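You operate a simulated robot arm through the tools that you are given. There is no shell and no other tool. Be economical: measure what you need, move in short steps, check, and stop when the job is done.

Carry out the task below with a simulated robot arm. There is one attempt and no reset: what you move stays moved.

## Task
Take the white packet labelled "59" from the top of the green table and put it on top of the flat carton there. Stack the green carton marked "26" from the top of the green table on top of the green carton that says "62". Put one of the white bags from the top of the white bench on the white sheet. Stack the 19 square carton from the top of the white bench on top of the 30 square carton. Put the blue bearing marked "56" from the top of the wooden bench on the lower shelf of the navy trolley. Put the black mouse on the top of the wooden bench away on the top of the black table. Put the tall carton that says "95" from the top of the wooden bench on the top of the teal trolley. Open the green drawer. The order is free. Set down upright: tall carton.

It is judged by the outcome, as a careful person would: the job done as asked, and still so three seconds after it is handed in. It fails if anything else is knocked over, pushed out of place, dropped, spilled or broken. Flat cloth is picked up by pressing the open fingertips on it (5 to 10 N) and closing them slowly along it; thin cloth reads only 2 to 8 mm in the jaws.

## Robot
A 7-joint arm with a two-finger parallel gripper on a trunk, on a base that drives. Base frame: it is fixed to the floor where the robot stands at the start and does not move with it; the origin is under the middle of the robot, x ahead of it, y to its left, z up; the surface under the hand at the start is at about z = 0.7. Lengths are in m, angles in degrees, forces in N, time in s.
With the tool pointing down near the work surface it reaches from about 0.46 to 0.92 m from the robot's upright axis, wherever it stands. Its first joint turns from -115.0 to 115.0 degrees. Places, roughly: black mouse (6x11x4 cm) [-0.9, -7.4, 0.9]; blue bearing [-1, -7.5, 1]; flat carton [0.75, 0.25, 0.75]; green carton [0.75, 0, 0.75]; green drawer [-2.8, 4.2, 0.2]; lower shelf of the navy trolley [-1.8, -6.5, 0.2]; square carton [0.5, -6, 1]; tall carton [-1.25, -7.5, 1]; top of the black table [-3.8, -3.2, 0.9]; top of the teal trolley [-0.2, -6.5, 0.6]; white bag [0.25, -6.25, 1]; white packet [0.75, 0, 0.75]; white sheet [0.5, -6.25, 1]. Payload 3.91 kg.
Tool frame: the origin (TCP) lies between the finger pads and is the grasp point; the fingertips stand 0.03 m ahead of it; z points along the fingers, y is the line along which they close. The gripper opens to 0.11 m. The fingers are 0.02 m wide and 0.01 m thick; the gripper's body (0.048 by 0.112 m) begins 0.055 m behind the TCP.
Orientation is told as [roll, pitch, yaw] about the base's x, y, z axes, in that order, counted from this pose: with the fingers straight down and closing along the base's y, the tool's x points along the base's -x, its y along +y and its z along -z.

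## Interface
- The arm moves only by the tool arm_command. Its arguments are lists of equal length, an entry for each row: "linear": the shift along the tool's x, y, z in m, a list of three; "rotation": the turn, a rotation vector about the tool's x, y, z in rad, a list of three; "grip": the gripper command, from -1 (shut) to 1 (fully open), values between in proportion. In form: {"linear": [[tx, ty, tz], ...], "rotation": [[ax, ay, az], ...], "grip": [grip, ...]}. A call has 1 to 20 rows; each row shifts and turns the commanded pose from where the row before left it, along the tool's axes as they then stand. Each row takes 0.2 s and may step no farther than 0.05 m and 8.6 degrees from the row before; otherwise, or with a gripper value out of range, the whole call is refused. Where a pose cannot be reached the arm comes as near as it can. A force on the tool above 40 N (or 10 N above the force at the start of the call, whichever is more), or a blocked arm, ends the call early, and 0.2 s more pass. The fingers move at their own pace (about 0.153 m/s each) and stop on an object; they squeeze with about 27 N. The grip force told is the motor's: it shows also when the fingers shut on nothing. Time passes only in rows, and 0.2 s behind the last, so rows that do not move let the fingers close. It gives the time, the measured TCP pose, the force on the tool (base axes), the opening and the grip force at its end, in the units of the frame above (readings bear some noise), with the torque about the TCP (base axes, N m) and any sound that the robot's microphone picked up.
- Cameras (640 x 400 px; columns grow to the right, rows downward): "scene" is now at [0.2239, 0.1849, 1.2778]; the picture's right is [-0.24, -0.97, 0.00], its down [-0.65, 0.16, -0.74] and it looks along [0.72, -0.18, -0.67] (base axes); focal length 256 px, centre (320, 200). "wrist" rides on the gripper at [0.072, 0.017, -0.103] in the tool frame; the picture's right is [-0.23, 0.97, 0.00], its down [-0.76, -0.18, -0.62] and it looks along [-0.61, -0.14, 0.78] (tool axes); focal length 222 px, centre (320, 200).
- grab_frame(camera): a new picture of that camera. It takes no simulated time.
- lift_body(by): slides the trunk up (or, below 0, down) by that many m; the arm and the scene camera ride with it, the base frame stays. It gives what a move gives, with no picture.
- steer(legs): drives the robot by 1 to 6 legs, each [ahead, left, turn to the left] in m, m and degrees, along the robot's own axes; the way and the turn of a leg run together, so that a leg with both is an arc; at most 1.5 m and 180 degrees a leg. The arm and the cameras ride along, it lands a little off, and it stops where it bumps. It gives what a move gives.
- aim_head(pan, tilt): turns the head with the scene camera to pan (to the left, within 80 degrees either way) and tilt (down, from -29 to 69), counted from straight ahead of the robot. It gives what a move gives.
- pixel_to_xyz(camera, pixels): for up to 12 pixels [column, row] of the newest picture of that camera ("zoom" is the newest enlarged one), the place [x, y, z] in the base frame of the surface seen there, good to about 0.002 m. It takes no simulated time.
- zoom(camera, box): a new picture of the part [left, top, right, bottom] of that camera's present view, enlarged. It takes no simulated time.
- finish_job(): hands the job in; it is judged then, once.

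Work in short steps. Measure before you move; look again where a grasp or a placing could have gone wrong, and mend it. You have 145 turns and 180 pictures in all, those below and enlarged ones among them. Open the gripper and draw the arm clear of the work before you hand the job in, unless the task says otherwise; then end with one line.

The tools are called as name(argument=value, ...) on one line, values as JSON. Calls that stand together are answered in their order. arm_command: Moves the arm, as the interface text tells. Its arguments: {"type":"object","properties":{"linear":{"type":"array","items":{"type":"array","items":{"type":"number"}}},"rotation":{"type":"array","items":{"type":"array","items":{"type":"number"}}},"grip":{"type":"array","items":{"type":"number"}}},"required":["linear","rotation","grip"]} The other tools are called the same way: lift_body (by) slides the trunk up or down; steer (legs) drives the base; aim_head (pan, tilt) turns the head that bears the scene camera; grab_frame (camera) takes a picture; pixel_to_xyz (camera, pixels) gives the place of the surface under pixels of a picture; zoom (camera, box) takes an enlarged picture of a part of a camera's view; finish_job () hands the job in.

At the start:

```text
clock: 0.0
tool_pos: [0.5333, 0.1195, 1.0347]
tcp_rot: [-0.1, 0.1, 0.0]
force: [-0.4, 0.7, -0.2]
torque: [-0.01, 0.02, 0.0]
opening: 0.1102
finger_force: 0.1
trunk travel left (down, up): [-0.625, 0.365]
robot x, y, heading: [0.0009, -0.0004, 0.1]
head pan, tilt: [-13.8, 42.0]
```

scene: 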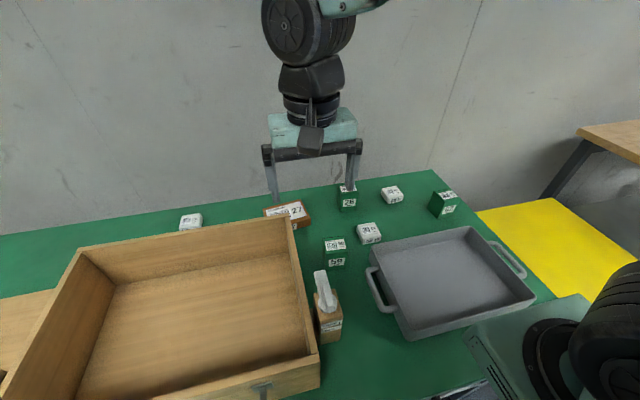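
wrist: 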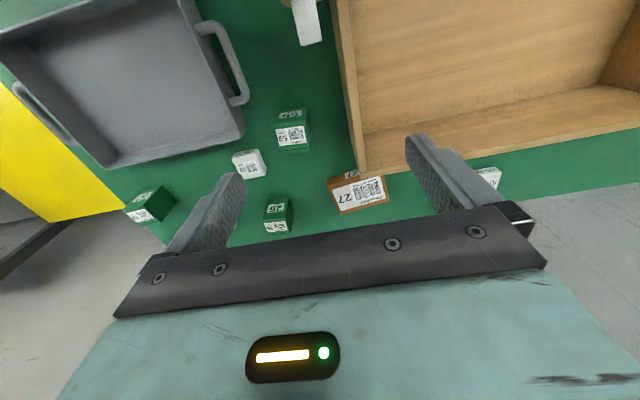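

The scene shows green cartons near (347,195), (445,203), (335,250) and white packets near (191,221), (391,194), (369,233). I zoom to read labels.

zoom(camera="scene", box=[310, 170, 470, 270])

zoom(camera="scene", box=[170, 170, 330, 270])

zoom(camera="wrist", box=[120, 90, 312, 240])

```text
4.00 times, centred on (390, 220) of scene
```

zoom: 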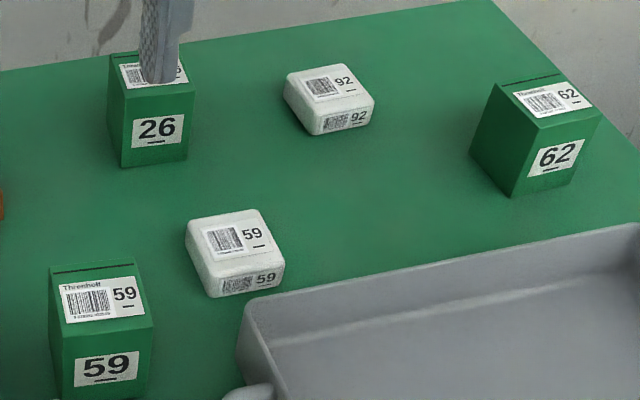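

```text
4.00 times, centred on (250, 220) of scene
```

zoom: 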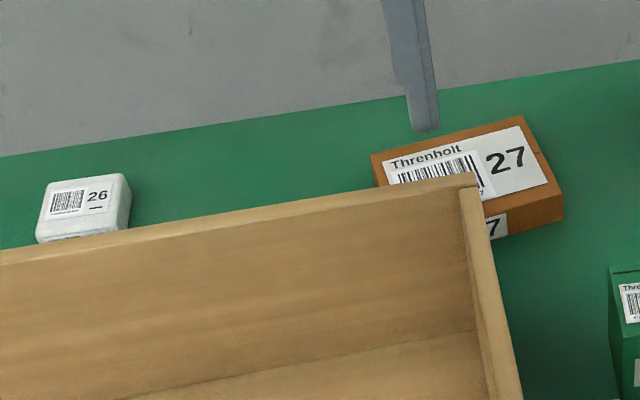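

```text
2.67 times, centred on (216, 165) of wrist
```

zoom: 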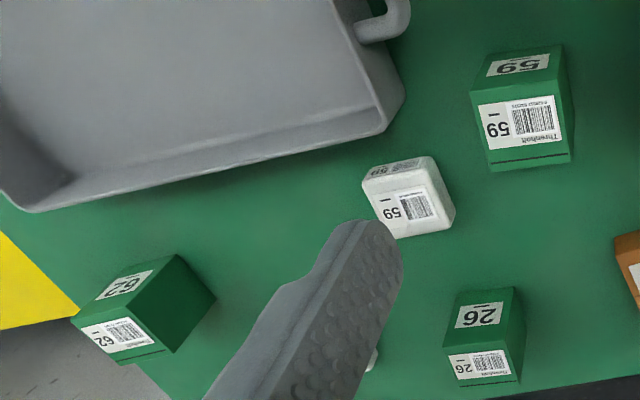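

Packet 59 is at scene (369,233), carton 26 at (347,197), carton 62 at (445,204), flat carton 27 at (290,213). Measuring them.

pixel_to_xyz(camera="scene", pixels=[[358, 228], [374.5, 224], [379, 235], [363.5, 238.5], [369, 232], [362, 224]])

pixel_to_xyz(camera="scene", pixels=[[338.5, 192.5], [356, 191], [340.5, 210.5], [356, 209], [338, 185], [434.5, 191.5], [449, 188.5], [458.5, 197], [444, 200.5], [438.5, 217.5], [452, 214], [428, 208]])

pixel_to_xyz(camera="scene", pixels=[[264, 210], [300, 200], [309.5, 217], [291, 221], [285, 210], [310, 224], [292, 216], [240, 225], [288, 217], [298, 219.5]])

```text
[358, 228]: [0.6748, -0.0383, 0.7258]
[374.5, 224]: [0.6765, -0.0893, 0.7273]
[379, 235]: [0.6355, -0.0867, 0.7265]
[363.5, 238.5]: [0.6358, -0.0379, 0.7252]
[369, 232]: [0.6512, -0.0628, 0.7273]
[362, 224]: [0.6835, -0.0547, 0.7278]
```

```text
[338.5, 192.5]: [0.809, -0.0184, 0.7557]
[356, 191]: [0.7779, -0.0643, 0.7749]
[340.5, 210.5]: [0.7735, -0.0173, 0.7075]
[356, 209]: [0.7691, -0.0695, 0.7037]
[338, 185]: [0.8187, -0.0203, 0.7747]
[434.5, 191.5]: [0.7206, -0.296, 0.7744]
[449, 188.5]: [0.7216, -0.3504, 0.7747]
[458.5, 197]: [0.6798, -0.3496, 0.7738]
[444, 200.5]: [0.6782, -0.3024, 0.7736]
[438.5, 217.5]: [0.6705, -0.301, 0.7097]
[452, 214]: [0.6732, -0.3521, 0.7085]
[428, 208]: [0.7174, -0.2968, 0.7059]
```

```text
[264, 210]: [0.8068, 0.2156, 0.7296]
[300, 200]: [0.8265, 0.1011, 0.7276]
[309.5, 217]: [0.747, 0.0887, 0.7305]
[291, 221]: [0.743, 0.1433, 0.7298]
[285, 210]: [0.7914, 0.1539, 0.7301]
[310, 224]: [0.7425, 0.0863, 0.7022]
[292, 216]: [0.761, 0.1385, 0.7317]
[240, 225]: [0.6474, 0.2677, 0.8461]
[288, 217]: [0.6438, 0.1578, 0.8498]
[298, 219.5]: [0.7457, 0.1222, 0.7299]
```

Packet centre ≈ (0.657,-0.063), top 0.727; table ≈0.70; flat carton centre ≈ (0.78,0.15), top 0.73. I check the tray edge near (372,248) and the box wall for clearance.

pixel_to_xyz(camera="scene", pixels=[[373, 247], [385, 243.5], [400, 240], [470, 227], [372, 262], [325, 240], [345, 240], [325, 251], [391, 190], [398, 199], [300, 300], [326, 272]])

```text
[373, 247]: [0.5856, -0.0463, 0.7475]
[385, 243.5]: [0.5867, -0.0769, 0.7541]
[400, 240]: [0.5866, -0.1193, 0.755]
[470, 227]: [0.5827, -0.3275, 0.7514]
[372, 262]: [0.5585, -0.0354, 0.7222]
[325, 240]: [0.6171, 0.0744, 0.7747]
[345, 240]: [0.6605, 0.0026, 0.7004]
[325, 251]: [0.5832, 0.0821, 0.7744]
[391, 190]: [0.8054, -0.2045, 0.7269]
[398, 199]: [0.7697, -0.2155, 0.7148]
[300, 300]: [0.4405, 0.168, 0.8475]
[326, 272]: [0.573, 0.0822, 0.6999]
```

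Clear. Moving above the packet at z≈0.80, gripper partly open.

arm_command(linear=[[-0.0247, -0.0365, 0], [-0.0247, -0.0365, 0], [-0.0247, -0.0365, 0], [-0.0247, -0.0365, 0], [-0.0247, -0.0365, 0], [0, 0, 0.047], [0, 0, 0.047], [0, 0, 0.047], [0, 0, 0.047], [0, 0, 0.042], [0, 0, 0]], rotation=[[0, 0, 0], [0, 0, 0], [0, 0, 0], [0, 0, 0], [0, 0, 0], [0, 0, 0], [0, 0, 0], [0, 0, 0], [0, 0, 0], [0, 0, 0], [0, 0, 0]], grip=[0.8, 0.8, 0.8, 0.8, 0.8, 0.8, 0.8, 0.8, 0.8, 0.8, 0.8])

grab_frame(camera="wrist")

```text
clock: 2.4
tool_pos: [0.6532, -0.0602, 0.805]
tcp_rot: [-0.1, 0.0, 0.0]
force: [-0.3, -0.4, 0.0]
torque: [-0.02, 0.03, 0.01]
opening: 0.0988
finger_force: 0.1
trunk travel left (down, up): [-0.625, 0.365]
robot x, y, heading: [-0.0031, 0.0009, -0.2]
head pan, tilt: [-13.8, 42.0]
```

```text
174 pictures are left
```

wrist: 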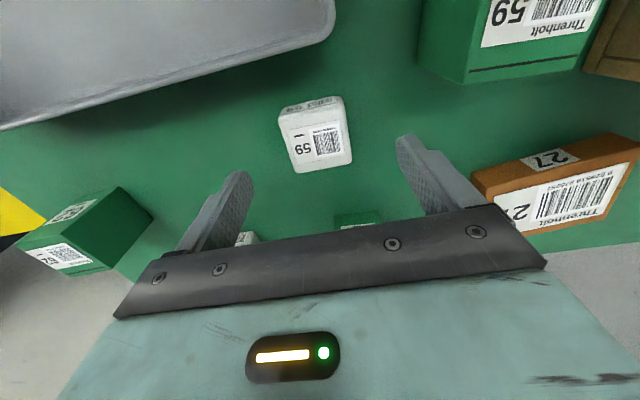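

Aligned to a few mm; correct, go down to z≈0.735 and close.

arm_command(linear=[[-0.004, -0.003, 0.03], [0, 0, 0.03], [0, 0, 0.01], [0, 0, 0], [0, 0, 0], [0, 0, 0], [0, 0, 0], [0, 0, -0.04], [0, 0, -0.04]], rotation=[[0, 0, 0], [0, 0, 0], [0, 0, 0], [0, 0, 0], [0, 0, 0], [0, 0, 0], [0, 0, 0], [0, 0, 0], [0, 0, 0]], grip=[0.8, 0.8, 0.8, 0.8, -1, -1, -1, -1, -1])

```text
clock: 4.4
tool_pos: [0.6605, -0.0682, 0.8147]
tcp_rot: [0.1, -0.1, 0.0]
force: [0.2, -0.6, -2.7]
torque: [0.01, 0.03, 0.0]
opening: 0.0554
finger_force: 26.7
trunk travel left (down, up): [-0.625, 0.365]
robot x, y, heading: [-0.0019, 0.0006, -0.1]
head pan, tilt: [-13.8, 42.0]
```

Held (5.5 cm, ~2.7 N). Lifting, moving above flat carton at (0.78,0.148).

arm_command(linear=[[0, 0, -0.03], [0, 0, -0.03], [-0.02, 0.036, 0], [-0.02, 0.036, 0], [-0.02, 0.036, 0], [-0.02, 0.036, 0], [-0.02, 0.036, 0], [-0.02, 0.036, 0], [0, 0, 0.04], [0, 0, 0.03], [0, 0, 0]], rotation=[[0, 0, 0], [0, 0, 0], [0, 0, 0], [0, 0, 0], [0, 0, 0], [0, 0, 0], [0, 0, 0], [0, 0, 0], [0, 0, 0], [0, 0, 0], [0, 0, 0]], grip=[-1, -1, -1, -1, -1, -1, -1, -1, -1, -1, -1])

grab_frame(camera="scene")

grab_frame(camera="wrist")

```text
clock: 6.8
tool_pos: [0.7819, 0.1491, 0.8026]
tcp_rot: [0.0, 0.0, 0.0]
force: [-0.1, 0.4, -1.7]
torque: [0.02, 0.02, -0.02]
opening: 0.0553
finger_force: 26.5
trunk travel left (down, up): [-0.625, 0.365]
robot x, y, heading: [0.0016, 0.0014, -0.0]
head pan, tilt: [-13.8, 42.0]
```

```text
173 pictures are left
```

scene: 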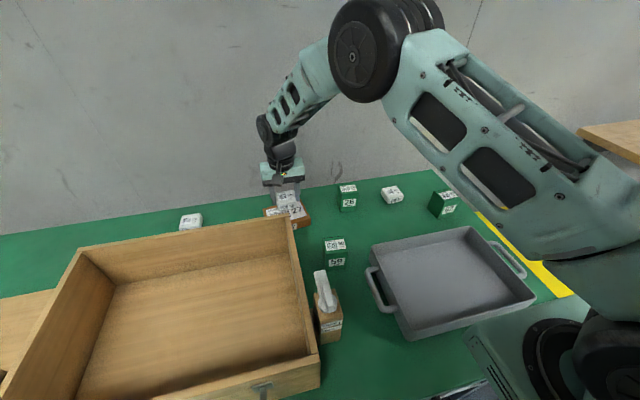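

```text
172 pictures are left
```

wrist: 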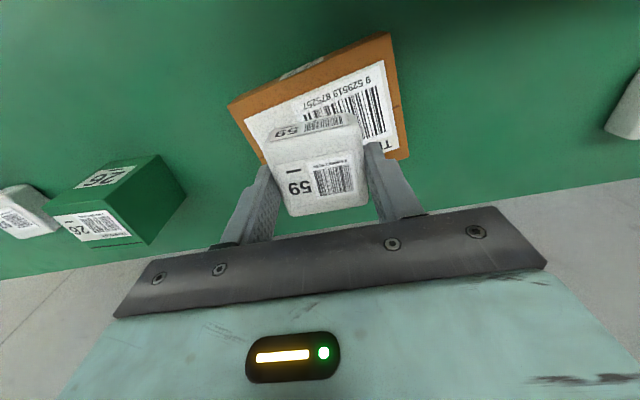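

Checking the carton's corners from the wrist view before lowering.

pixel_to_xyz(camera="wrist", pixels=[[230, 107], [386, 58], [408, 148], [240, 118], [390, 45], [262, 158], [320, 110]])

```text
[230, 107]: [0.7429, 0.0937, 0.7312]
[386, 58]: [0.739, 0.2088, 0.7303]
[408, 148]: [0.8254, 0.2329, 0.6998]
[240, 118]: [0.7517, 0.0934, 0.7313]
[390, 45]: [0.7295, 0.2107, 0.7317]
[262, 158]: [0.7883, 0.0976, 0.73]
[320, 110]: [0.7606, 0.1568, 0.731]
```

Carton centre ≈ (0.777,0.156). Lowering to 0.766, releasing and rising.

arm_command(linear=[[0.002, 0.005, 0.02], [0, 0, 0.0155], [0, 0, 0], [0, 0, 0], [0, 0, 0], [0, 0, -0.02], [0, 0, -0.04], [0, 0, -0.04]], rotation=[[0, 0, 0], [0, 0, 0], [0, 0, 0], [0, 0, 0], [0, 0, 0], [0, 0, 0], [0, 0, 0], [0, 0, 0]], grip=[-1, -1, -1, 0.4, 0.4, 0.4, 0.4, 0.4])

grab_frame(camera="wrist")

```text
clock: 8.6
tool_pos: [0.7813, 0.1553, 0.8688]
tcp_rot: [-0.1, 0.0, 0.1]
force: [-0.3, -0.1, -0.3]
torque: [0.02, 0.0, 0.0]
opening: 0.0764
finger_force: 0.1
trunk travel left (down, up): [-0.625, 0.365]
robot x, y, heading: [-0.0038, -0.0023, 0.1]
head pan, tilt: [-13.8, 42.0]
```

```text
171 pictures are left
```

wrist: 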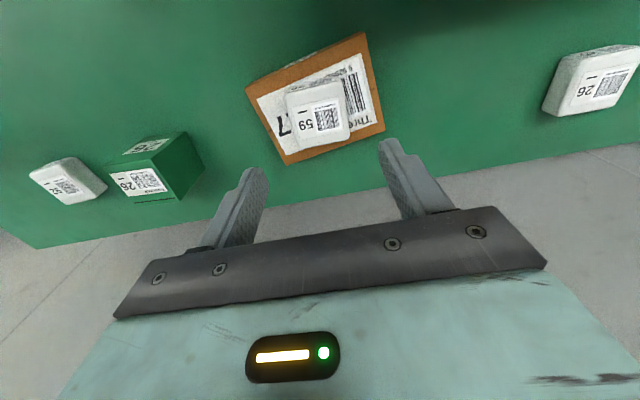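

Packet 59 sits on the flat carton. Now carton 26; zoom to measure its top and that of 62.

zoom(camera="scene", box=[320, 170, 400, 220])

```text
8.00 times, centred on (360, 195) of scene
```

zoom: 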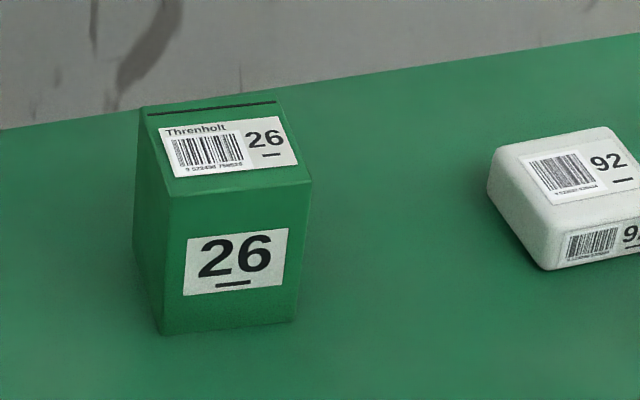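

pixel_to_xyz(camera="zoom", pixels=[[146, 112], [277, 105], [308, 180], [172, 194], [225, 150], [165, 330], [290, 318]])

zoom(camera="scene", box=[410, 175, 490, 225])

```text
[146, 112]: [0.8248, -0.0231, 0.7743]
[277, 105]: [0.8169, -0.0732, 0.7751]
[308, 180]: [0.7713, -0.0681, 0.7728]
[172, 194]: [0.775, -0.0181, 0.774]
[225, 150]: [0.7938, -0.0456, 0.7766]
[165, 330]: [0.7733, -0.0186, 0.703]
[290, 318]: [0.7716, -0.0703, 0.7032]
```

```text
8.00 times, centred on (450, 200) of scene
```

zoom: 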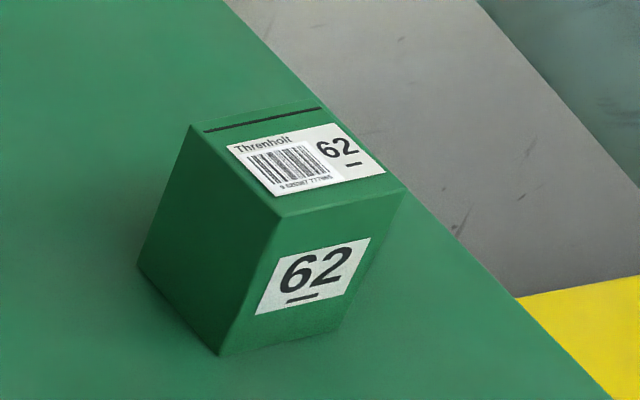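

pixel_to_xyz(camera="zoom", pixels=[[195, 130], [320, 103], [402, 186], [280, 214], [300, 160], [218, 352]])

```text
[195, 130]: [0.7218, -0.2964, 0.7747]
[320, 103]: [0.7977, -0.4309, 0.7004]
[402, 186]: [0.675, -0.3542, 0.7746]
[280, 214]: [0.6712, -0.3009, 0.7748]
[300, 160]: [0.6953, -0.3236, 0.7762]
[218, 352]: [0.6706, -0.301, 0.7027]
```

Carton 26 centre (0.797,-0.0455), yaw ≈-5°, 5×5×7.5 cm; carton 62 centre (0.6985,-0.325), yaw ≈+5°, top 0.775. Moving above 26.

arm_command(linear=[[-0.0031, -0.0402, 0], [-0.0031, -0.0402, 0], [-0.0031, -0.0402, 0], [-0.0031, -0.0402, 0], [-0.0031, -0.0402, 0], [0, 0, 0], [0, 0, 0.02], [0, 0, 0]], rotation=[[0, 0, 0], [0, 0, 0], [0, 0, 0], [0, 0, 0], [0, 0, 0], [0, 0, 0.085], [0, 0, 0], [0, 0, 0]], grip=[0.8, 0.8, 0.8, 0.8, 0.8, 0.8, 0.8, 0.8])

grab_frame(camera="wrist")

```text
clock: 10.4
tool_pos: [0.7943, -0.0456, 0.8494]
tcp_rot: [-0.1, 0.0, -4.9]
force: [0.0, 0.9, -0.4]
torque: [0.0, 0.01, -0.02]
opening: 0.099
finger_force: 0.0
trunk travel left (down, up): [-0.625, 0.365]
robot x, y, heading: [-0.0038, -0.0012, -0.1]
head pan, tilt: [-13.8, 42.0]
```

```text
168 pictures are left
```

wrist: 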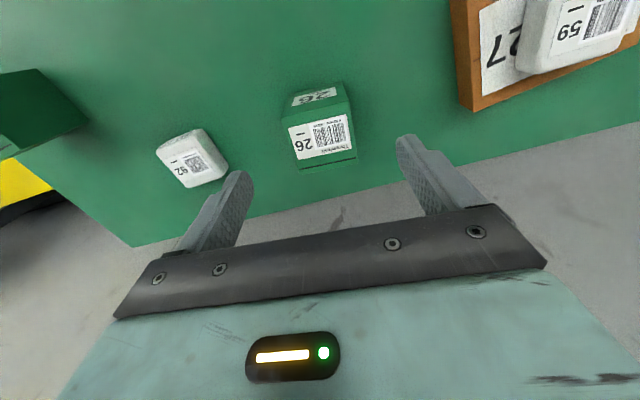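

Aligned. Lower to 0.755, close, lift.

arm_command(linear=[[-0.002, 0, 0.04], [0, 0, 0.04], [0, 0, 0.0145], [0, 0, 0], [0, 0, 0], [0, 0, 0], [0, 0, 0], [0, 0, -0.04], [0, 0, -0.04], [0, 0, -0.04], [0, 0, -0.03], [0, 0, 0]], rotation=[[0, 0, 0], [0, 0, 0], [0, 0, 0], [0, 0, 0], [0, 0, 0], [0, 0, 0], [0, 0, 0], [0, 0, 0], [0, 0, 0], [0, 0, 0], [0, 0, 0], [0, 0, 0]], grip=[0.8, 0.8, 0.8, 0.8, -1, -1, -1, -1, -1, -1, -1, -1])

```text
clock: 13.0
tool_pos: [0.7984, -0.0471, 0.9063]
tcp_rot: [0.1, 0.0, -4.9]
force: [0.2, 0.0, -2.2]
torque: [0.0, 0.01, 0.0]
opening: 0.056
finger_force: 27.0
trunk travel left (down, up): [-0.625, 0.365]
robot x, y, heading: [-0.0027, 0.0005, -0.1]
head pan, tilt: [-13.8, 42.0]
```

Held. Rotate to yaw +5° and move above carton 62.

arm_command(linear=[[0, 0, 0], [0, 0, 0], [0.0206, -0.0448, 0], [0.0206, -0.0448, 0], [0.0206, -0.0448, 0], [0.0206, -0.0448, 0], [0.0206, -0.0448, 0], [0.0206, -0.0448, 0], [0, 0, 0.03], [0, 0, 0], [0, 0, 0]], rotation=[[0, 0, -0.085], [0, 0, -0.085], [0, 0, 0], [0, 0, 0], [0, 0, 0], [0, 0, 0], [0, 0, 0], [0, 0, 0], [0, 0, 0], [0, 0, 0], [0, 0, 0]], grip=[-1, -1, -1, -1, -1, -1, -1, -1, -1, -1, -1])

zoom(camera="scene", box=[370, 115, 530, 215])

grab_frame(camera="wrist")

```text
clock: 15.4
tool_pos: [0.6941, -0.3247, 0.8722]
tcp_rot: [0.0, 0.0, 5.0]
force: [0.1, 0.7, -2.8]
torque: [0.0, -0.02, 0.02]
opening: 0.0557
finger_force: 27.2
trunk travel left (down, up): [-0.625, 0.365]
robot x, y, heading: [-0.0006, -0.0001, -0.1]
head pan, tilt: [-13.8, 42.0]
```

```text
4.00 times, centred on (450, 165) of scene
```

zoom: 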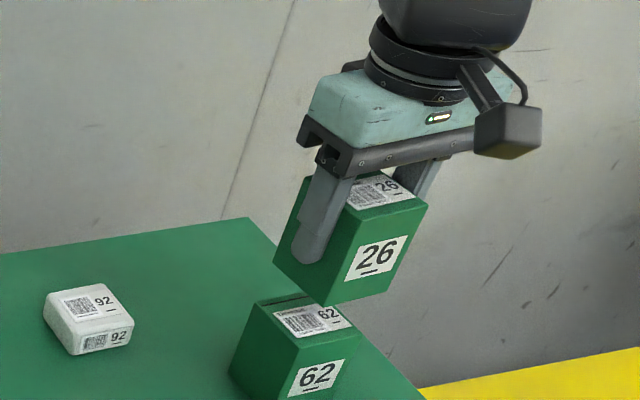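

```text
166 pictures are left
```

wrist: 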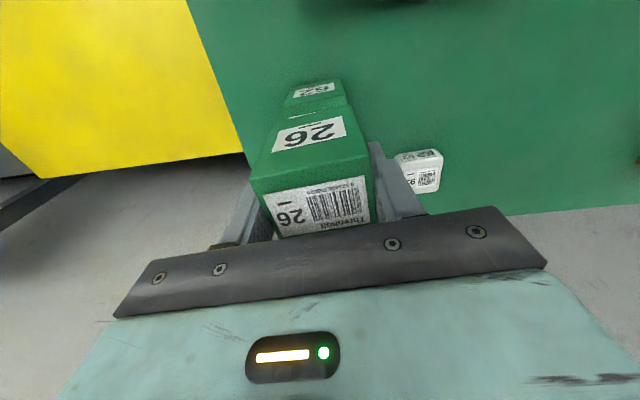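

Measuring held carton corners: zoom front-bottom (326,303), (385,290), top (342,220),(425,205); 62 top (297,345),(355,325).

pixel_to_xyz(camera="zoom", pixels=[[326, 302], [384, 291], [348, 218], [424, 206], [275, 258], [296, 341], [355, 330], [260, 306], [296, 350]])

```text
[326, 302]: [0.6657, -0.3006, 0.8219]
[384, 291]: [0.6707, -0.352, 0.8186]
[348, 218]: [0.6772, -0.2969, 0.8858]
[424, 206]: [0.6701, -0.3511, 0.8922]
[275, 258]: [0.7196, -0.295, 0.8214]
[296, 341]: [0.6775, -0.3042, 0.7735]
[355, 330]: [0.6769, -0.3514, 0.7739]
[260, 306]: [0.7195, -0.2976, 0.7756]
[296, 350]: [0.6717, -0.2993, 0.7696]
```

Held carton is 4 mm short in x; bottom ≈0.818. Lower 0.042 with correction.

arm_command(linear=[[-0.004, 0, 0.02], [0, 0, 0.018], [0, 0, 0.003], [0, 0, 0]], rotation=[[0, 0, 0], [0, 0, 0], [0, 0, 0], [0, 0, 0]], grip=[-1, -1, -1, -1])

zoom(camera="scene", box=[400, 135, 496, 225])

```text
clock: 16.4
tool_pos: [0.6989, -0.3242, 0.8323]
tcp_rot: [0.0, 0.0, 4.9]
force: [0.1, -0.5, -2.8]
torque: [0.01, -0.01, 0.01]
opening: 0.0558
finger_force: 26.7
trunk travel left (down, up): [-0.625, 0.365]
robot x, y, heading: [-0.0006, 0.0005, -0.0]
head pan, tilt: [-13.8, 42.0]
```

```text
4.44 times, centred on (448, 180) of scene
```

zoom: 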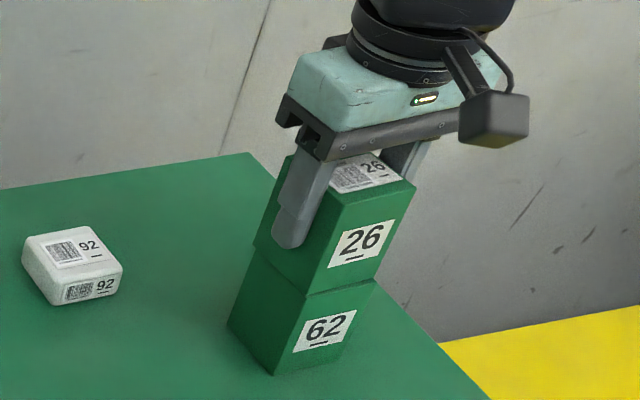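

Aligned, almost touching. Lower 2 mm, release, rise.

arm_command(linear=[[0, 0, 0.002], [0, 0, 0], [0, 0, 0], [0, 0, 0], [0, 0, -0.03], [0, 0, -0.04], [0, 0, -0.05], [0, 0, -0.05], [0, 0, 0]], rotation=[[0, 0, 0], [0, 0, 0], [0, 0, 0], [0, 0, 0], [0, 0, 0], [0, 0, 0], [0, 0, 0], [0, 0, 0], [0, 0, 0]], grip=[-1, -1, 0.5, 0.5, 0.5, 0.5, 0.5, 0.5, 0.5])

zoom(camera="scene", box=[170, 120, 490, 320])

```text
clock: 18.4
tool_pos: [0.6963, -0.3248, 1.0004]
tcp_rot: [0.0, -0.1, 5.0]
force: [-0.1, -0.1, 0.0]
torque: [-0.01, 0.02, 0.02]
opening: 0.0824
finger_force: 0.0
trunk travel left (down, up): [-0.625, 0.365]
robot x, y, heading: [-0.0018, 0.0002, 0.2]
head pan, tilt: [-13.8, 42.0]
```

```text
2.00 times, centred on (330, 220) of scene
```

zoom: 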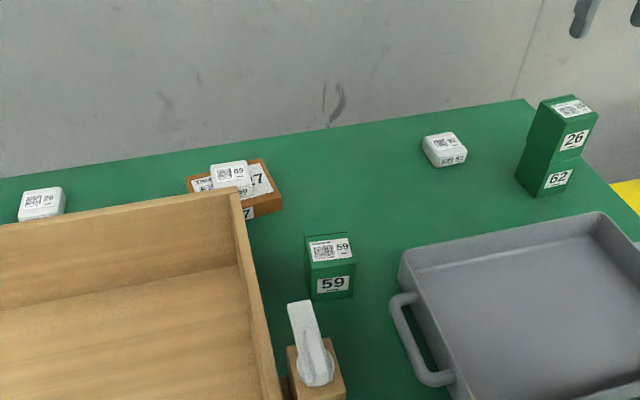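

Both green-table tasks are done. I tuck the arm back and look around to plan the drive.

arm_command(linear=[[0, 0, -0.04], [0, 0, -0.04], [0.0317, 0.035, 0], [0.0317, 0.035, 0], [0.0317, 0.035, 0], [0.0317, 0.035, 0], [0.0317, 0.035, 0], [0.0317, 0.035, 0], [0.0317, 0.035, 0], [0, 0.03, 0], [0, 0.03, 0]], rotation=[[0, 0, 0.085], [0, 0, 0], [0, 0, 0], [0, 0, 0], [0, 0, 0], [0, 0, 0], [0, 0, 0], [0, 0, 0], [0, 0, 0], [0, 0, 0], [0, 0, 0]], grip=[0.5, 0.5, 0.5, 0.5, 0.5, 0.5, 0.5, 0.5, 0.5, 0.5, 0.5])

aim_head(pan=-80, tilt=15)

grab_frame(camera="scene")

aim_head(pan=80, tilt=15)

grab_frame(camera="scene")

```text
clock: 20.8
tool_pos: [0.4803, -0.021, 1.0783]
tcp_rot: [0.0, 0.0, -0.1]
force: [0.9, 0.3, 0.9]
torque: [0.0, -0.01, 0.01]
opening: 0.0825
finger_force: 0.0
trunk travel left (down, up): [-0.625, 0.365]
robot x, y, heading: [0.0001, -0.0002, -0.2]
head pan, tilt: [-13.8, 42.0]
```

```text
clock: 22.2
tool_pos: [0.4799, -0.0219, 1.0797]
tcp_rot: [0.0, 0.0, 0.0]
force: [-0.8, -0.4, -0.3]
torque: [-0.01, 0.01, 0.01]
opening: 0.0826
finger_force: 0.1
trunk travel left (down, up): [-0.625, 0.365]
robot x, y, heading: [-0.0031, 0.0027, 0.0]
head pan, tilt: [-80.0, 15.0]
```

```text
163 pictures are left
```

scene: 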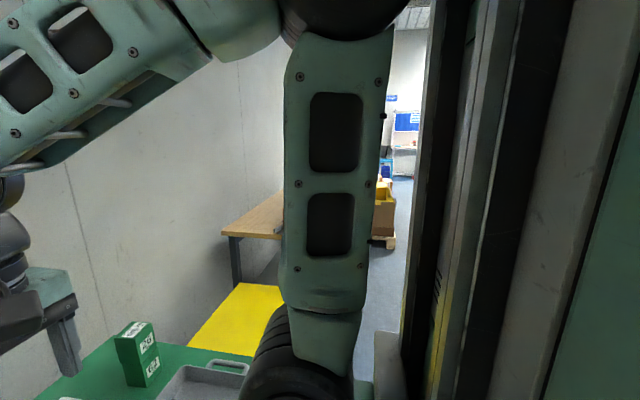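

```text
clock: 24.6
tool_pos: [0.4805, -0.0198, 1.08]
tcp_rot: [-0.1, 0.0, 0.0]
force: [0.4, 0.6, -0.2]
torque: [0.01, 0.01, -0.04]
opening: 0.0824
finger_force: 0.0
trunk travel left (down, up): [-0.625, 0.365]
robot x, y, heading: [-0.0003, -0.0002, -0.2]
head pan, tilt: [80.0, 15.0]
```

```text
162 pictures are left
```

scene: 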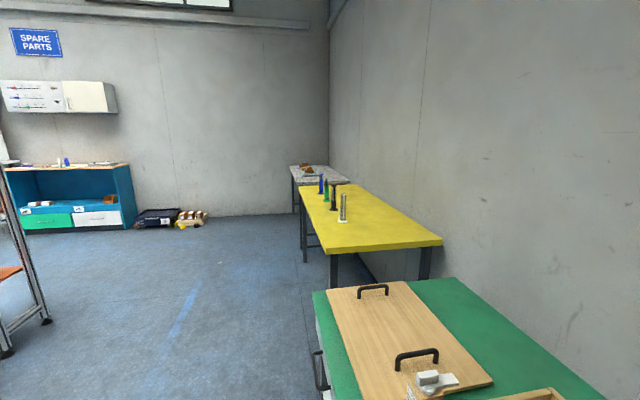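

The green drawer is at image (48,221) under the blue bench on the left. I back away from the table and turn left 120° to see it.

steer(legs=[[-0.7, 0, 0], [0, 0, 110]])

aim_head(pan=20, tilt=15)

grab_frame(camera="scene")

aim_head(pan=70, tilt=15)

grab_frame(camera="scene")

```text
clock: 33.1
tool_pos: [-0.8401, 0.4595, 1.0799]
tcp_rot: [0.0, 0.0, 110.3]
force: [0.6, 0.4, 0.2]
torque: [0.02, 0.0, -0.02]
opening: 0.0827
finger_force: 0.2
trunk travel left (down, up): [-0.625, 0.365]
robot x, y, heading: [-0.6898, 0.0059, 110.4]
head pan, tilt: [80.0, 15.0]
```

```text
clock: 34.4
tool_pos: [-0.8401, 0.4612, 1.0797]
tcp_rot: [0.0, -0.1, 110.4]
force: [0.3, 0.7, 0.1]
torque: [-0.03, 0.01, 0.01]
opening: 0.0824
finger_force: 0.1
trunk travel left (down, up): [-0.625, 0.365]
robot x, y, heading: [-0.6918, 0.0027, 110.6]
head pan, tilt: [20.0, 15.0]
```

```text
161 pictures are left
```

scene: 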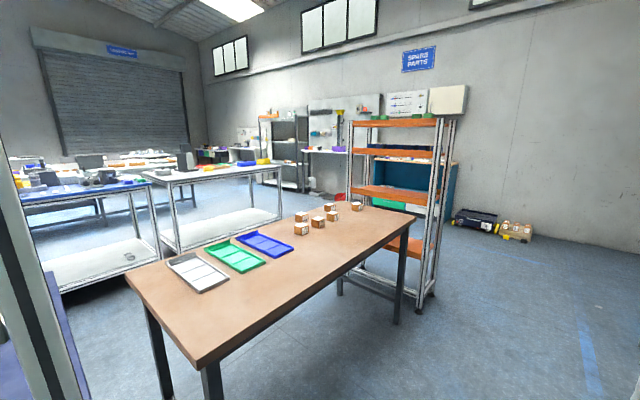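

```text
clock: 35.6
tool_pos: [-0.8401, 0.4605, 1.0792]
tcp_rot: [0.0, -0.1, 110.5]
force: [-0.2, 0.4, 0.1]
torque: [-0.02, -0.03, 0.01]
opening: 0.0825
finger_force: 0.1
trunk travel left (down, up): [-0.625, 0.365]
robot x, y, heading: [-0.6924, 0.0025, 110.4]
head pan, tilt: [70.0, 15.0]
```

```text
160 pictures are left
```

scene: 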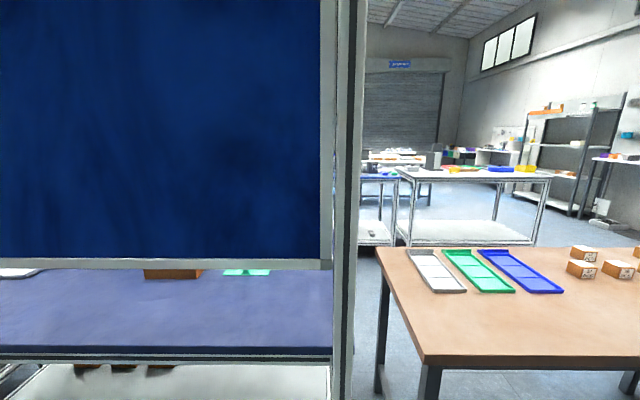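

I re-aim to see the way to the drawer and measure obstacles.

aim_head(pan=5, tilt=20)

grab_frame(camera="scene")

```text
clock: 36.9
tool_pos: [-0.8409, 0.4608, 1.079]
tcp_rot: [0.1, 0.0, 110.4]
force: [1.0, 0.4, 0.5]
torque: [0.0, 0.01, -0.02]
opening: 0.0825
finger_force: 0.2
trunk travel left (down, up): [-0.625, 0.365]
robot x, y, heading: [-0.6936, 0.0008, 110.4]
head pan, tilt: [5.0, 20.0]
```

```text
159 pictures are left
```

scene: 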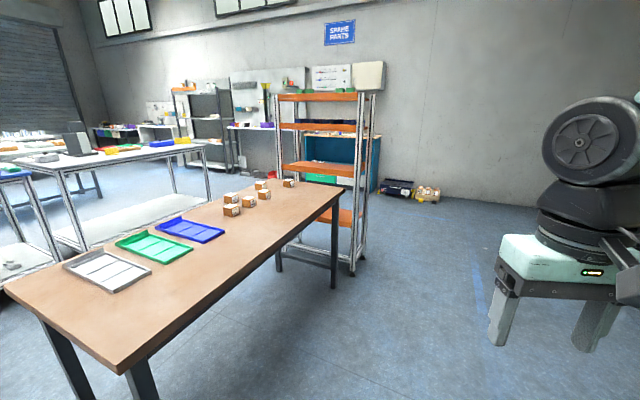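

pixel_to_xyz(camera="scene", pixels=[[120, 370], [340, 190], [353, 272], [366, 180], [275, 95], [305, 180], [350, 195], [376, 180], [400, 190], [425, 198], [335, 285], [450, 190]])

```text
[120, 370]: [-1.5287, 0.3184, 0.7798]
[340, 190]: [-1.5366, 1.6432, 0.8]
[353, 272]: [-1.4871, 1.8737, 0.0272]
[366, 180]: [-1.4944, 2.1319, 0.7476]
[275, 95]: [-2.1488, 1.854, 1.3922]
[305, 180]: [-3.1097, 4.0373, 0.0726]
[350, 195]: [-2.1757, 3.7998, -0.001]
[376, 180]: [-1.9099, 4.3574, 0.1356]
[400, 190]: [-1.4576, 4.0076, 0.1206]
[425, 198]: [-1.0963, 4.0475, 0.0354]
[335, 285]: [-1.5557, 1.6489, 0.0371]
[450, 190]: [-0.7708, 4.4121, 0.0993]
```

Path: north along x≈-0.7 to y≈2.9, then west to x≈-2.6, clear of rack (x -2.15..-1.49, y≤2.15).

steer(legs=[[0, 0, -20.4], [1.45, 0, 0], [1.45, 0, 0], [0, 1.0, 0]])

aim_head(pan=40, tilt=25)

grab_frame(camera="scene")

```text
clock: 57.0
tool_pos: [-1.6702, 3.394, 1.0799]
tcp_rot: [0.0, -0.1, 90.6]
force: [0.2, 0.6, 0.3]
torque: [0.03, -0.01, -0.01]
opening: 0.0826
finger_force: 0.2
trunk travel left (down, up): [-0.625, 0.365]
robot x, y, heading: [-1.6848, 2.9122, 90.9]
head pan, tilt: [5.0, 20.0]
```

```text
clock: 58.0
tool_pos: [-1.6715, 3.3954, 1.079]
tcp_rot: [-0.1, 0.0, 90.6]
force: [0.0, 0.1, 0.6]
torque: [0.02, -0.01, 0.01]
opening: 0.0822
finger_force: 0.2
trunk travel left (down, up): [-0.625, 0.365]
robot x, y, heading: [-1.6869, 2.9154, 90.7]
head pan, tilt: [40.0, 25.0]
```

```text
158 pictures are left
```

scene: 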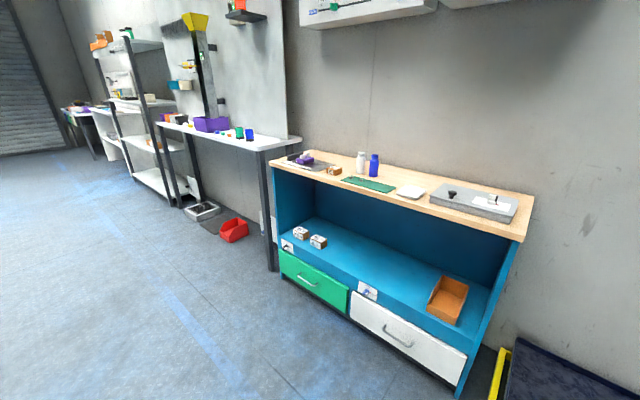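

zoom(camera="scene", box=[265, 235, 375, 325])

pixel_to_xyz(camera="scene", pixels=[[280, 250], [347, 288], [345, 313], [283, 275], [305, 272], [320, 280], [298, 276], [465, 355], [307, 283], [270, 162], [460, 225], [300, 310]])

```text
4.44 times, centred on (320, 280) of scene
```

zoom: 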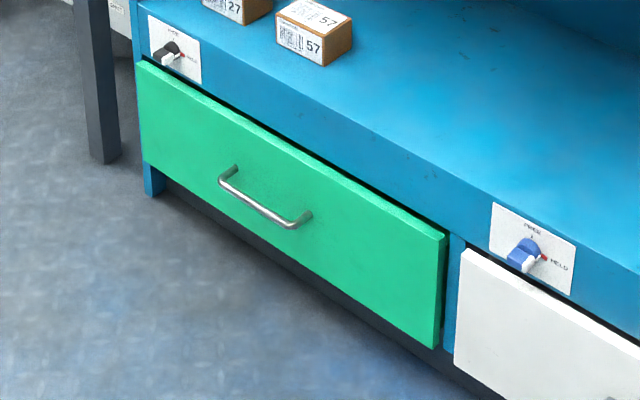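

```text
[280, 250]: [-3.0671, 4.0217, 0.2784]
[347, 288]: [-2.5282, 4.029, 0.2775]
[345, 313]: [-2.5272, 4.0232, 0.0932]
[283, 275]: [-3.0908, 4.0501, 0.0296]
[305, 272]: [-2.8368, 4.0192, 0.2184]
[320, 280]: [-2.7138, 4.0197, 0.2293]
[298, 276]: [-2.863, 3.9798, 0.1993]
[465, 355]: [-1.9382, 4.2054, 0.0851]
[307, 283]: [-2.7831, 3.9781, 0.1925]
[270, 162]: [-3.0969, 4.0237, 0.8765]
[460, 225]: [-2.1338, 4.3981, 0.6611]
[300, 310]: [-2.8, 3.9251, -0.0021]
```

A FREE/HELD knob sits above the drawer's left end. I drive in front of the drawer for a closer look at it.

steer(legs=[[0.15, 1.12, -0.7]])

aim_head(pan=10, tilt=50)

grab_frame(camera="scene")

```text
clock: 63.7
tool_pos: [-2.7564, 3.5429, 1.0798]
tcp_rot: [-0.1, 0.0, 89.2]
force: [0.1, 0.3, -1.0]
torque: [0.01, -0.02, 0.0]
opening: 0.0824
finger_force: 0.1
trunk travel left (down, up): [-0.625, 0.365]
robot x, y, heading: [-2.7866, 3.0632, 89.3]
head pan, tilt: [40.0, 25.0]
```

```text
clock: 64.7
tool_pos: [-2.7565, 3.5426, 1.0797]
tcp_rot: [0.0, -0.1, 89.3]
force: [0.2, 0.1, -0.1]
torque: [-0.01, 0.03, 0.02]
opening: 0.0826
finger_force: 0.0
trunk travel left (down, up): [-0.625, 0.365]
robot x, y, heading: [-2.7818, 3.059, 89.2]
head pan, tilt: [10.0, 50.0]
```

```text
156 pictures are left
```

scene: 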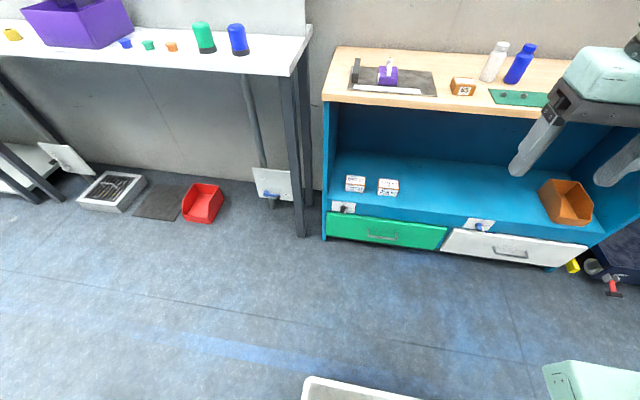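

zoom(camera="scene", box=[325, 195, 365, 220])

zoom(camera="scene", box=[465, 212, 505, 237])

pixel_to_xyz(camera="scene", pixels=[[342, 207], [347, 208], [338, 209], [370, 238], [397, 241], [384, 239], [360, 197], [390, 199], [333, 203]])

```text
16.00 times, centred on (345, 208) of scene
```

zoom: 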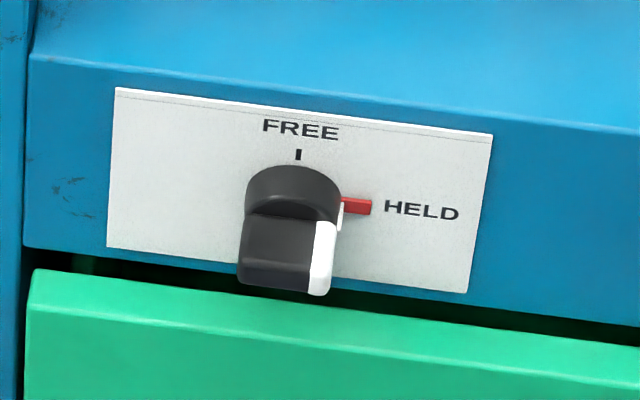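

```text
16.00 times, centred on (485, 224) of scene
```

zoom: 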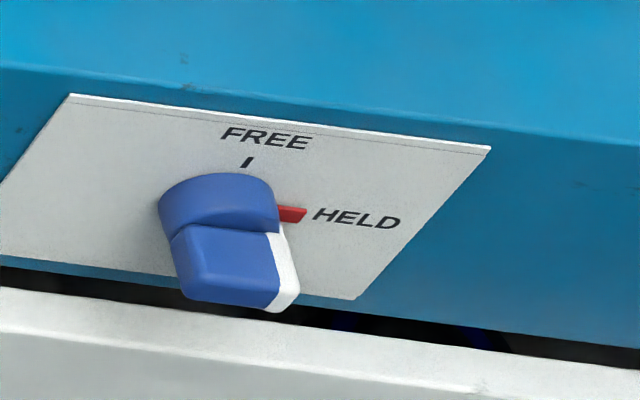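

```text
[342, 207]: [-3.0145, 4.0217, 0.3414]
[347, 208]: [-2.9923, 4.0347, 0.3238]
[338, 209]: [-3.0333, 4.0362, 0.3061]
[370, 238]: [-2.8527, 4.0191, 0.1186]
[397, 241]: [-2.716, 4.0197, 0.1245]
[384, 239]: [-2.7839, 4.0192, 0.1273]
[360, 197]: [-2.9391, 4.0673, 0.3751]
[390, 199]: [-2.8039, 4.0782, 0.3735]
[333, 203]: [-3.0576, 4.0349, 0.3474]
```

The green drawer's knob points to HELD; its white end must be turned 90° counter-clockwise to FREE. I measure knob and the bench leg beside it.

zoom(camera="scene", box=[285, 175, 413, 255])

pixel_to_xyz(camera="scene", pixels=[[305, 230], [298, 150], [288, 75], [307, 40], [312, 110]])

pixel_to_xyz(camera="zoom", pixels=[[283, 161], [292, 161], [279, 167], [287, 168], [291.5, 170], [283, 172], [403, 323], [430, 310], [560, 334], [490, 320], [495, 327]])

```text
5.00 times, centred on (349, 215) of scene
```

zoom: 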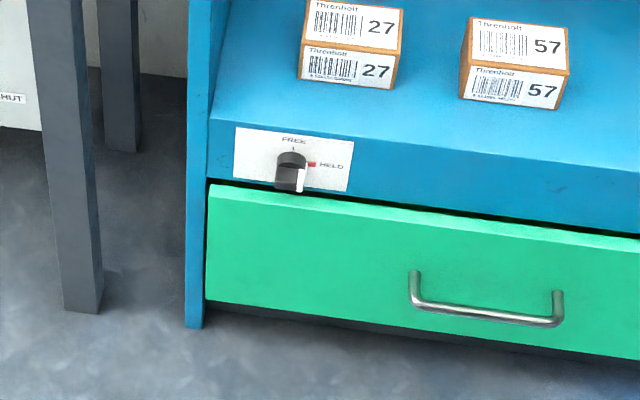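

```text
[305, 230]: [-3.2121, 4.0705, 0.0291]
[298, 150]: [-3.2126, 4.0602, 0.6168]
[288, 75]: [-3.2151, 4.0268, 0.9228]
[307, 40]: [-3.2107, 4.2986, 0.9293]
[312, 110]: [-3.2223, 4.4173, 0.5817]
```

```text
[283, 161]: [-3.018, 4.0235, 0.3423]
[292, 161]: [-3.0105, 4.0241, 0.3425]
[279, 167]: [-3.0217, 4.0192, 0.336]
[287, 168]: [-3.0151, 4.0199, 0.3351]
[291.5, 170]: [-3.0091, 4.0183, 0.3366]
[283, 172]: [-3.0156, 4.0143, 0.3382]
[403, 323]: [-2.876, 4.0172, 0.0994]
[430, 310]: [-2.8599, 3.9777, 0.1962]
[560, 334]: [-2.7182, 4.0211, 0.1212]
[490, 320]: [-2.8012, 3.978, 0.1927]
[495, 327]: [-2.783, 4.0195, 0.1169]
```

pixel_to_xyz(camera="zoom", pixels=[[278, 172], [278, 184], [288, 178], [288, 184], [288, 189], [300, 178], [300, 188], [303, 172], [296, 165], [283, 155], [303, 156], [290, 152]])

```text
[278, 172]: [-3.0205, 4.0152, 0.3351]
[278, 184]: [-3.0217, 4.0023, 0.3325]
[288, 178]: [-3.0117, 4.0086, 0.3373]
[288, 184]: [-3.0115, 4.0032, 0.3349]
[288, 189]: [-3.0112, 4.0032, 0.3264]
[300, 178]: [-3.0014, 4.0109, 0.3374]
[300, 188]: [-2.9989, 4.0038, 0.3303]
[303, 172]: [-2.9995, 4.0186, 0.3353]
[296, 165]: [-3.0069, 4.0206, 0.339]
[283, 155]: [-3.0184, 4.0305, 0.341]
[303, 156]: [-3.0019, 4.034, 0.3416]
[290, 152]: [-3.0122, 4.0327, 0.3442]
```

Knob bar: x −3.024..−2.998, y 4.002..4.018, centre z≈0.328. I lower the trunk and move forward, then pitch the tool horizontal.

lift_body(by=-0.5)

arm_command(linear=[[-0.045, 0, 0], [-0.045, 0, 0], [-0.045, 0, 0], [-0.045, 0, 0], [0, 0, 0], [0, 0, 0], [0, 0, 0], [0, 0, 0], [0, 0, 0], [0, 0, 0], [0, 0, 0], [0, 0, 0], [0, 0, 0], [0, 0, 0], [0, 0, 0]], rotation=[[0, 0, 0], [0, 0, 0], [0, 0, 0], [0, 0, 0], [0, -0.1428, 0], [0, -0.1428, 0], [0, -0.1428, 0], [0, -0.1428, 0], [0, -0.1428, 0], [0, -0.1428, 0], [0, -0.1428, 0], [0, -0.1428, 0], [0, -0.1428, 0], [0, -0.1428, 0], [0, -0.1428, 0]], grip=[0.5, 0.5, 0.5, 0.5, 0.5, 0.5, 0.5, 0.5, 0.5, 0.5, 0.5, 0.5, 0.5, 0.5, 0.5])

```text
refused: -0.5 is not a number from -0.4 to 0.4
```

```text
clock: 67.8
tool_pos: [-2.7641, 3.7452, 1.0855]
tcp_rot: [142.4, -89.8, -53.2]
force: [0.1, -1.0, 0.3]
torque: [-0.02, -0.01, -0.04]
opening: 0.0824
finger_force: 0.0
out of reach, approached as far as the arm can: row 13, 14, 15
trunk travel left (down, up): [-0.625, 0.365]
robot x, y, heading: [-2.7808, 3.0628, 89.4]
head pan, tilt: [10.0, 50.0]
```

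The tool is horizontal now. Lowering the trunk in two steps.

lift_body(by=-0.4)

lift_body(by=-0.2)

arm_command(linear=[[0, 0, 0], [0, 0, 0], [0, 0, 0], [0, 0, 0], [0, 0, 0], [0, 0, 0], [0, 0, 0], [0, 0, 0], [0, 0, 0], [0, 0, 0], [0, 0, 0], [0, 0, 0]], rotation=[[0, 0, 0.1428], [0, 0, 0.1428], [0, 0, 0.1428], [0, 0, 0.1428], [0, 0, 0.1428], [0, 0, 0.1428], [0, 0, 0.1428], [0, 0, 0.1428], [0, 0, 0.1428], [0, 0, 0.1428], [0, 0, 0.1428], [0, 0, 0]], grip=[0.0, 0.0, 0.0, 0.0, 0.0, 0.0, 0.0, 0.0, 0.0, 0.0, 0.0, 0.0])

grab_frame(camera="scene")

grab_frame(camera="wrist")

```text
clock: 71.7
tool_pos: [-2.7645, 3.7456, 0.6838]
tcp_rot: [-50.6, -90.0, 139.8]
force: [0.7, 0.0, -0.7]
torque: [0.0, -0.02, 0.02]
opening: 0.0826
finger_force: 0.0
trunk travel left (down, up): [-0.225, 0.765]
robot x, y, heading: [-2.7806, 3.062, 89.5]
head pan, tilt: [10.0, 50.0]
```

```text
clock: 73.8
tool_pos: [-2.7632, 3.7462, 0.4851]
tcp_rot: [-52.3, -90.0, 141.5]
force: [-0.5, -0.1, 0.3]
torque: [-0.01, 0.03, -0.01]
opening: 0.0824
finger_force: 0.1
trunk travel left (down, up): [-0.025, 0.965]
robot x, y, heading: [-2.7804, 3.0634, 89.3]
head pan, tilt: [10.0, 50.0]
```

```text
clock: 76.5
tool_pos: [-2.7615, 3.7326, 0.5377]
tcp_rot: [89.6, -0.2, -0.7]
force: [0.3, 0.6, 0.5]
torque: [0.0, 0.01, -0.01]
opening: 0.0551
finger_force: 0.0
out of reach, approached as far as the arm can: row 8, 9, 10, 11
trunk travel left (down, up): [-0.025, 0.965]
robot x, y, heading: [-2.781, 3.0606, 89.2]
head pan, tilt: [10.0, 50.0]
```

```text
152 pictures are left
```

scene: 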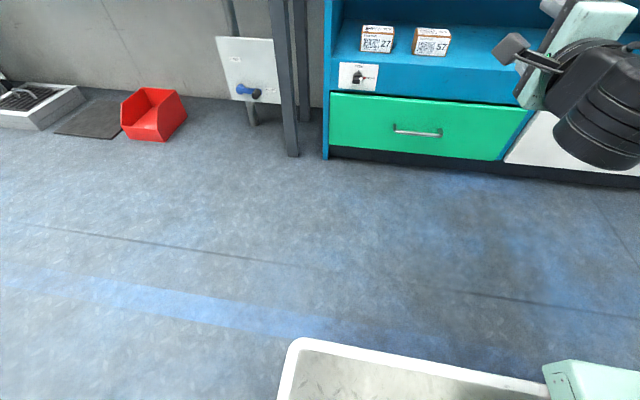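

```text
151 pictures are left
```

wrist: 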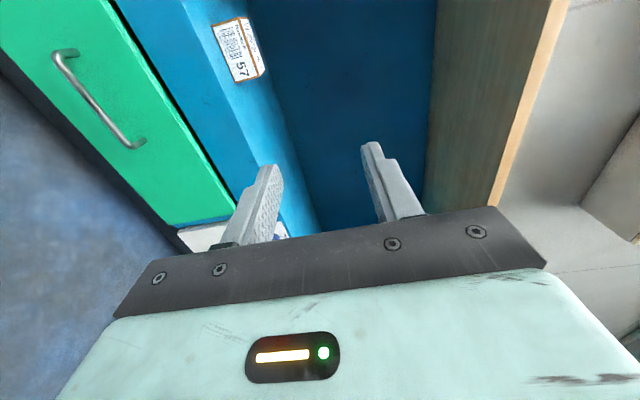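

Orientation reached (tool along +y, closing vertical). I measure the knob from this lower view at (358,77).

zoom(camera="scene", box=[336, 60, 384, 90])

```text
13.33 times, centred on (360, 75) of scene
```

zoom: 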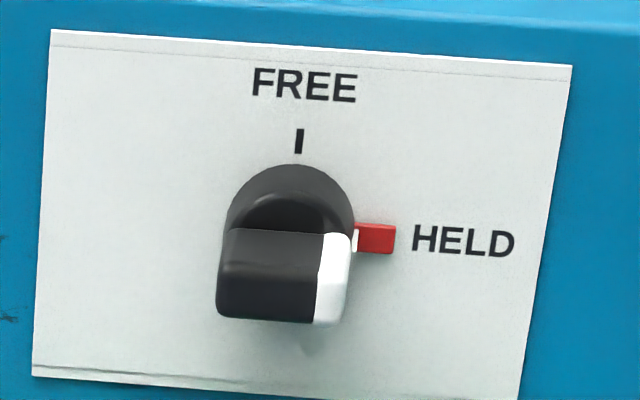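

pixel_to_xyz(camera="zoom", pixels=[[298, 142], [290, 168], [225, 215], [225, 235], [220, 275], [220, 312], [280, 275], [280, 315], [345, 240], [340, 315], [280, 322], [374, 238]])

```text
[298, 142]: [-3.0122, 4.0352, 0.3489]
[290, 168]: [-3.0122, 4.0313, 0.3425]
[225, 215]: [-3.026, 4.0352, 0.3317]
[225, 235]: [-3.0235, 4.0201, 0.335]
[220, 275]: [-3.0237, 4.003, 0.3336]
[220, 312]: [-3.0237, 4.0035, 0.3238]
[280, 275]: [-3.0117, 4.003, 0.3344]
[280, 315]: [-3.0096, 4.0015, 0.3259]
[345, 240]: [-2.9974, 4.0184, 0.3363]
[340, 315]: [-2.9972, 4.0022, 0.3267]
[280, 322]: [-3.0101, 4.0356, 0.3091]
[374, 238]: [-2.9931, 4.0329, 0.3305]
```

Knob centre (-3.011, z 0.330), front y 4.002. Moving toward a point in front of it.

arm_command(linear=[[0.031, -0.0255, 0.012], [0.031, -0.0255, 0.012], [0.031, -0.0255, 0.012], [0.031, -0.0255, 0.012], [0.031, -0.0255, 0.012], [0.031, -0.0255, 0.012], [0.031, -0.0255, 0.012], [0.031, -0.0255, 0.012], [0, 0, 0]], rotation=[[0, 0, 0], [0, 0, 0], [0, 0, 0], [0, 0, 0], [0, 0, 0], [0, 0, 0], [0, 0, 0], [0, 0, 0], [0, 0, 0]], grip=[0, 0, 0, 0, 0, 0, 0, 0, 0])

```text
clock: 78.5
tool_pos: [-2.9518, 3.8018, 0.5845]
tcp_rot: [88.7, -0.8, -0.5]
force: [0.1, -0.9, -0.3]
torque: [0.0, 0.0, -0.03]
opening: 0.0548
finger_force: 0.0
out of reach, approached as far as the arm can: row 1, 2, 3, 4, 5, 6, 7, 8
trunk travel left (down, up): [-0.025, 0.965]
robot x, y, heading: [-2.7834, 3.0624, 89.4]
head pan, tilt: [10.0, 50.0]
```

The arm can't get that low horizontally from this close. I back off and shift left so the arm is more stretched.

steer(legs=[[-0.17, 0.2, 0.7]])

arm_command(linear=[[0, -0.04, 0.02], [0, -0.04, 0.02], [0, -0.04, 0.02], [0, -0.04, 0.02], [0, -0.04, 0.02], [0, 0, 0]], rotation=[[0, 0, 0], [0, 0, 0], [0, 0, 0], [0, 0, 0], [0, 0, 0], [0, 0, 0]], grip=[0, 0, 0, 0, 0, 0])

```text
clock: 80.3
tool_pos: [-3.1607, 3.6355, 0.5843]
tcp_rot: [88.7, -0.8, -0.2]
force: [0.0, -0.1, -0.4]
torque: [0.02, 0.01, -0.04]
opening: 0.0546
finger_force: 0.1
trunk travel left (down, up): [-0.025, 0.965]
robot x, y, heading: [-2.9873, 2.8954, 89.6]
head pan, tilt: [10.0, 50.0]
```

```text
clock: 81.7
tool_pos: [-3.1296, 3.7331, 0.5588]
tcp_rot: [86.7, -1.7, 0.1]
force: [0.3, -0.4, -0.4]
torque: [-0.01, 0.01, 0.01]
opening: 0.055
finger_force: 0.1
out of reach, approached as far as the arm can: row 1, 2, 3, 4, 5
trunk travel left (down, up): [-0.025, 0.965]
robot x, y, heading: [-2.9932, 2.8975, 89.5]
head pan, tilt: [10.0, 50.0]
```

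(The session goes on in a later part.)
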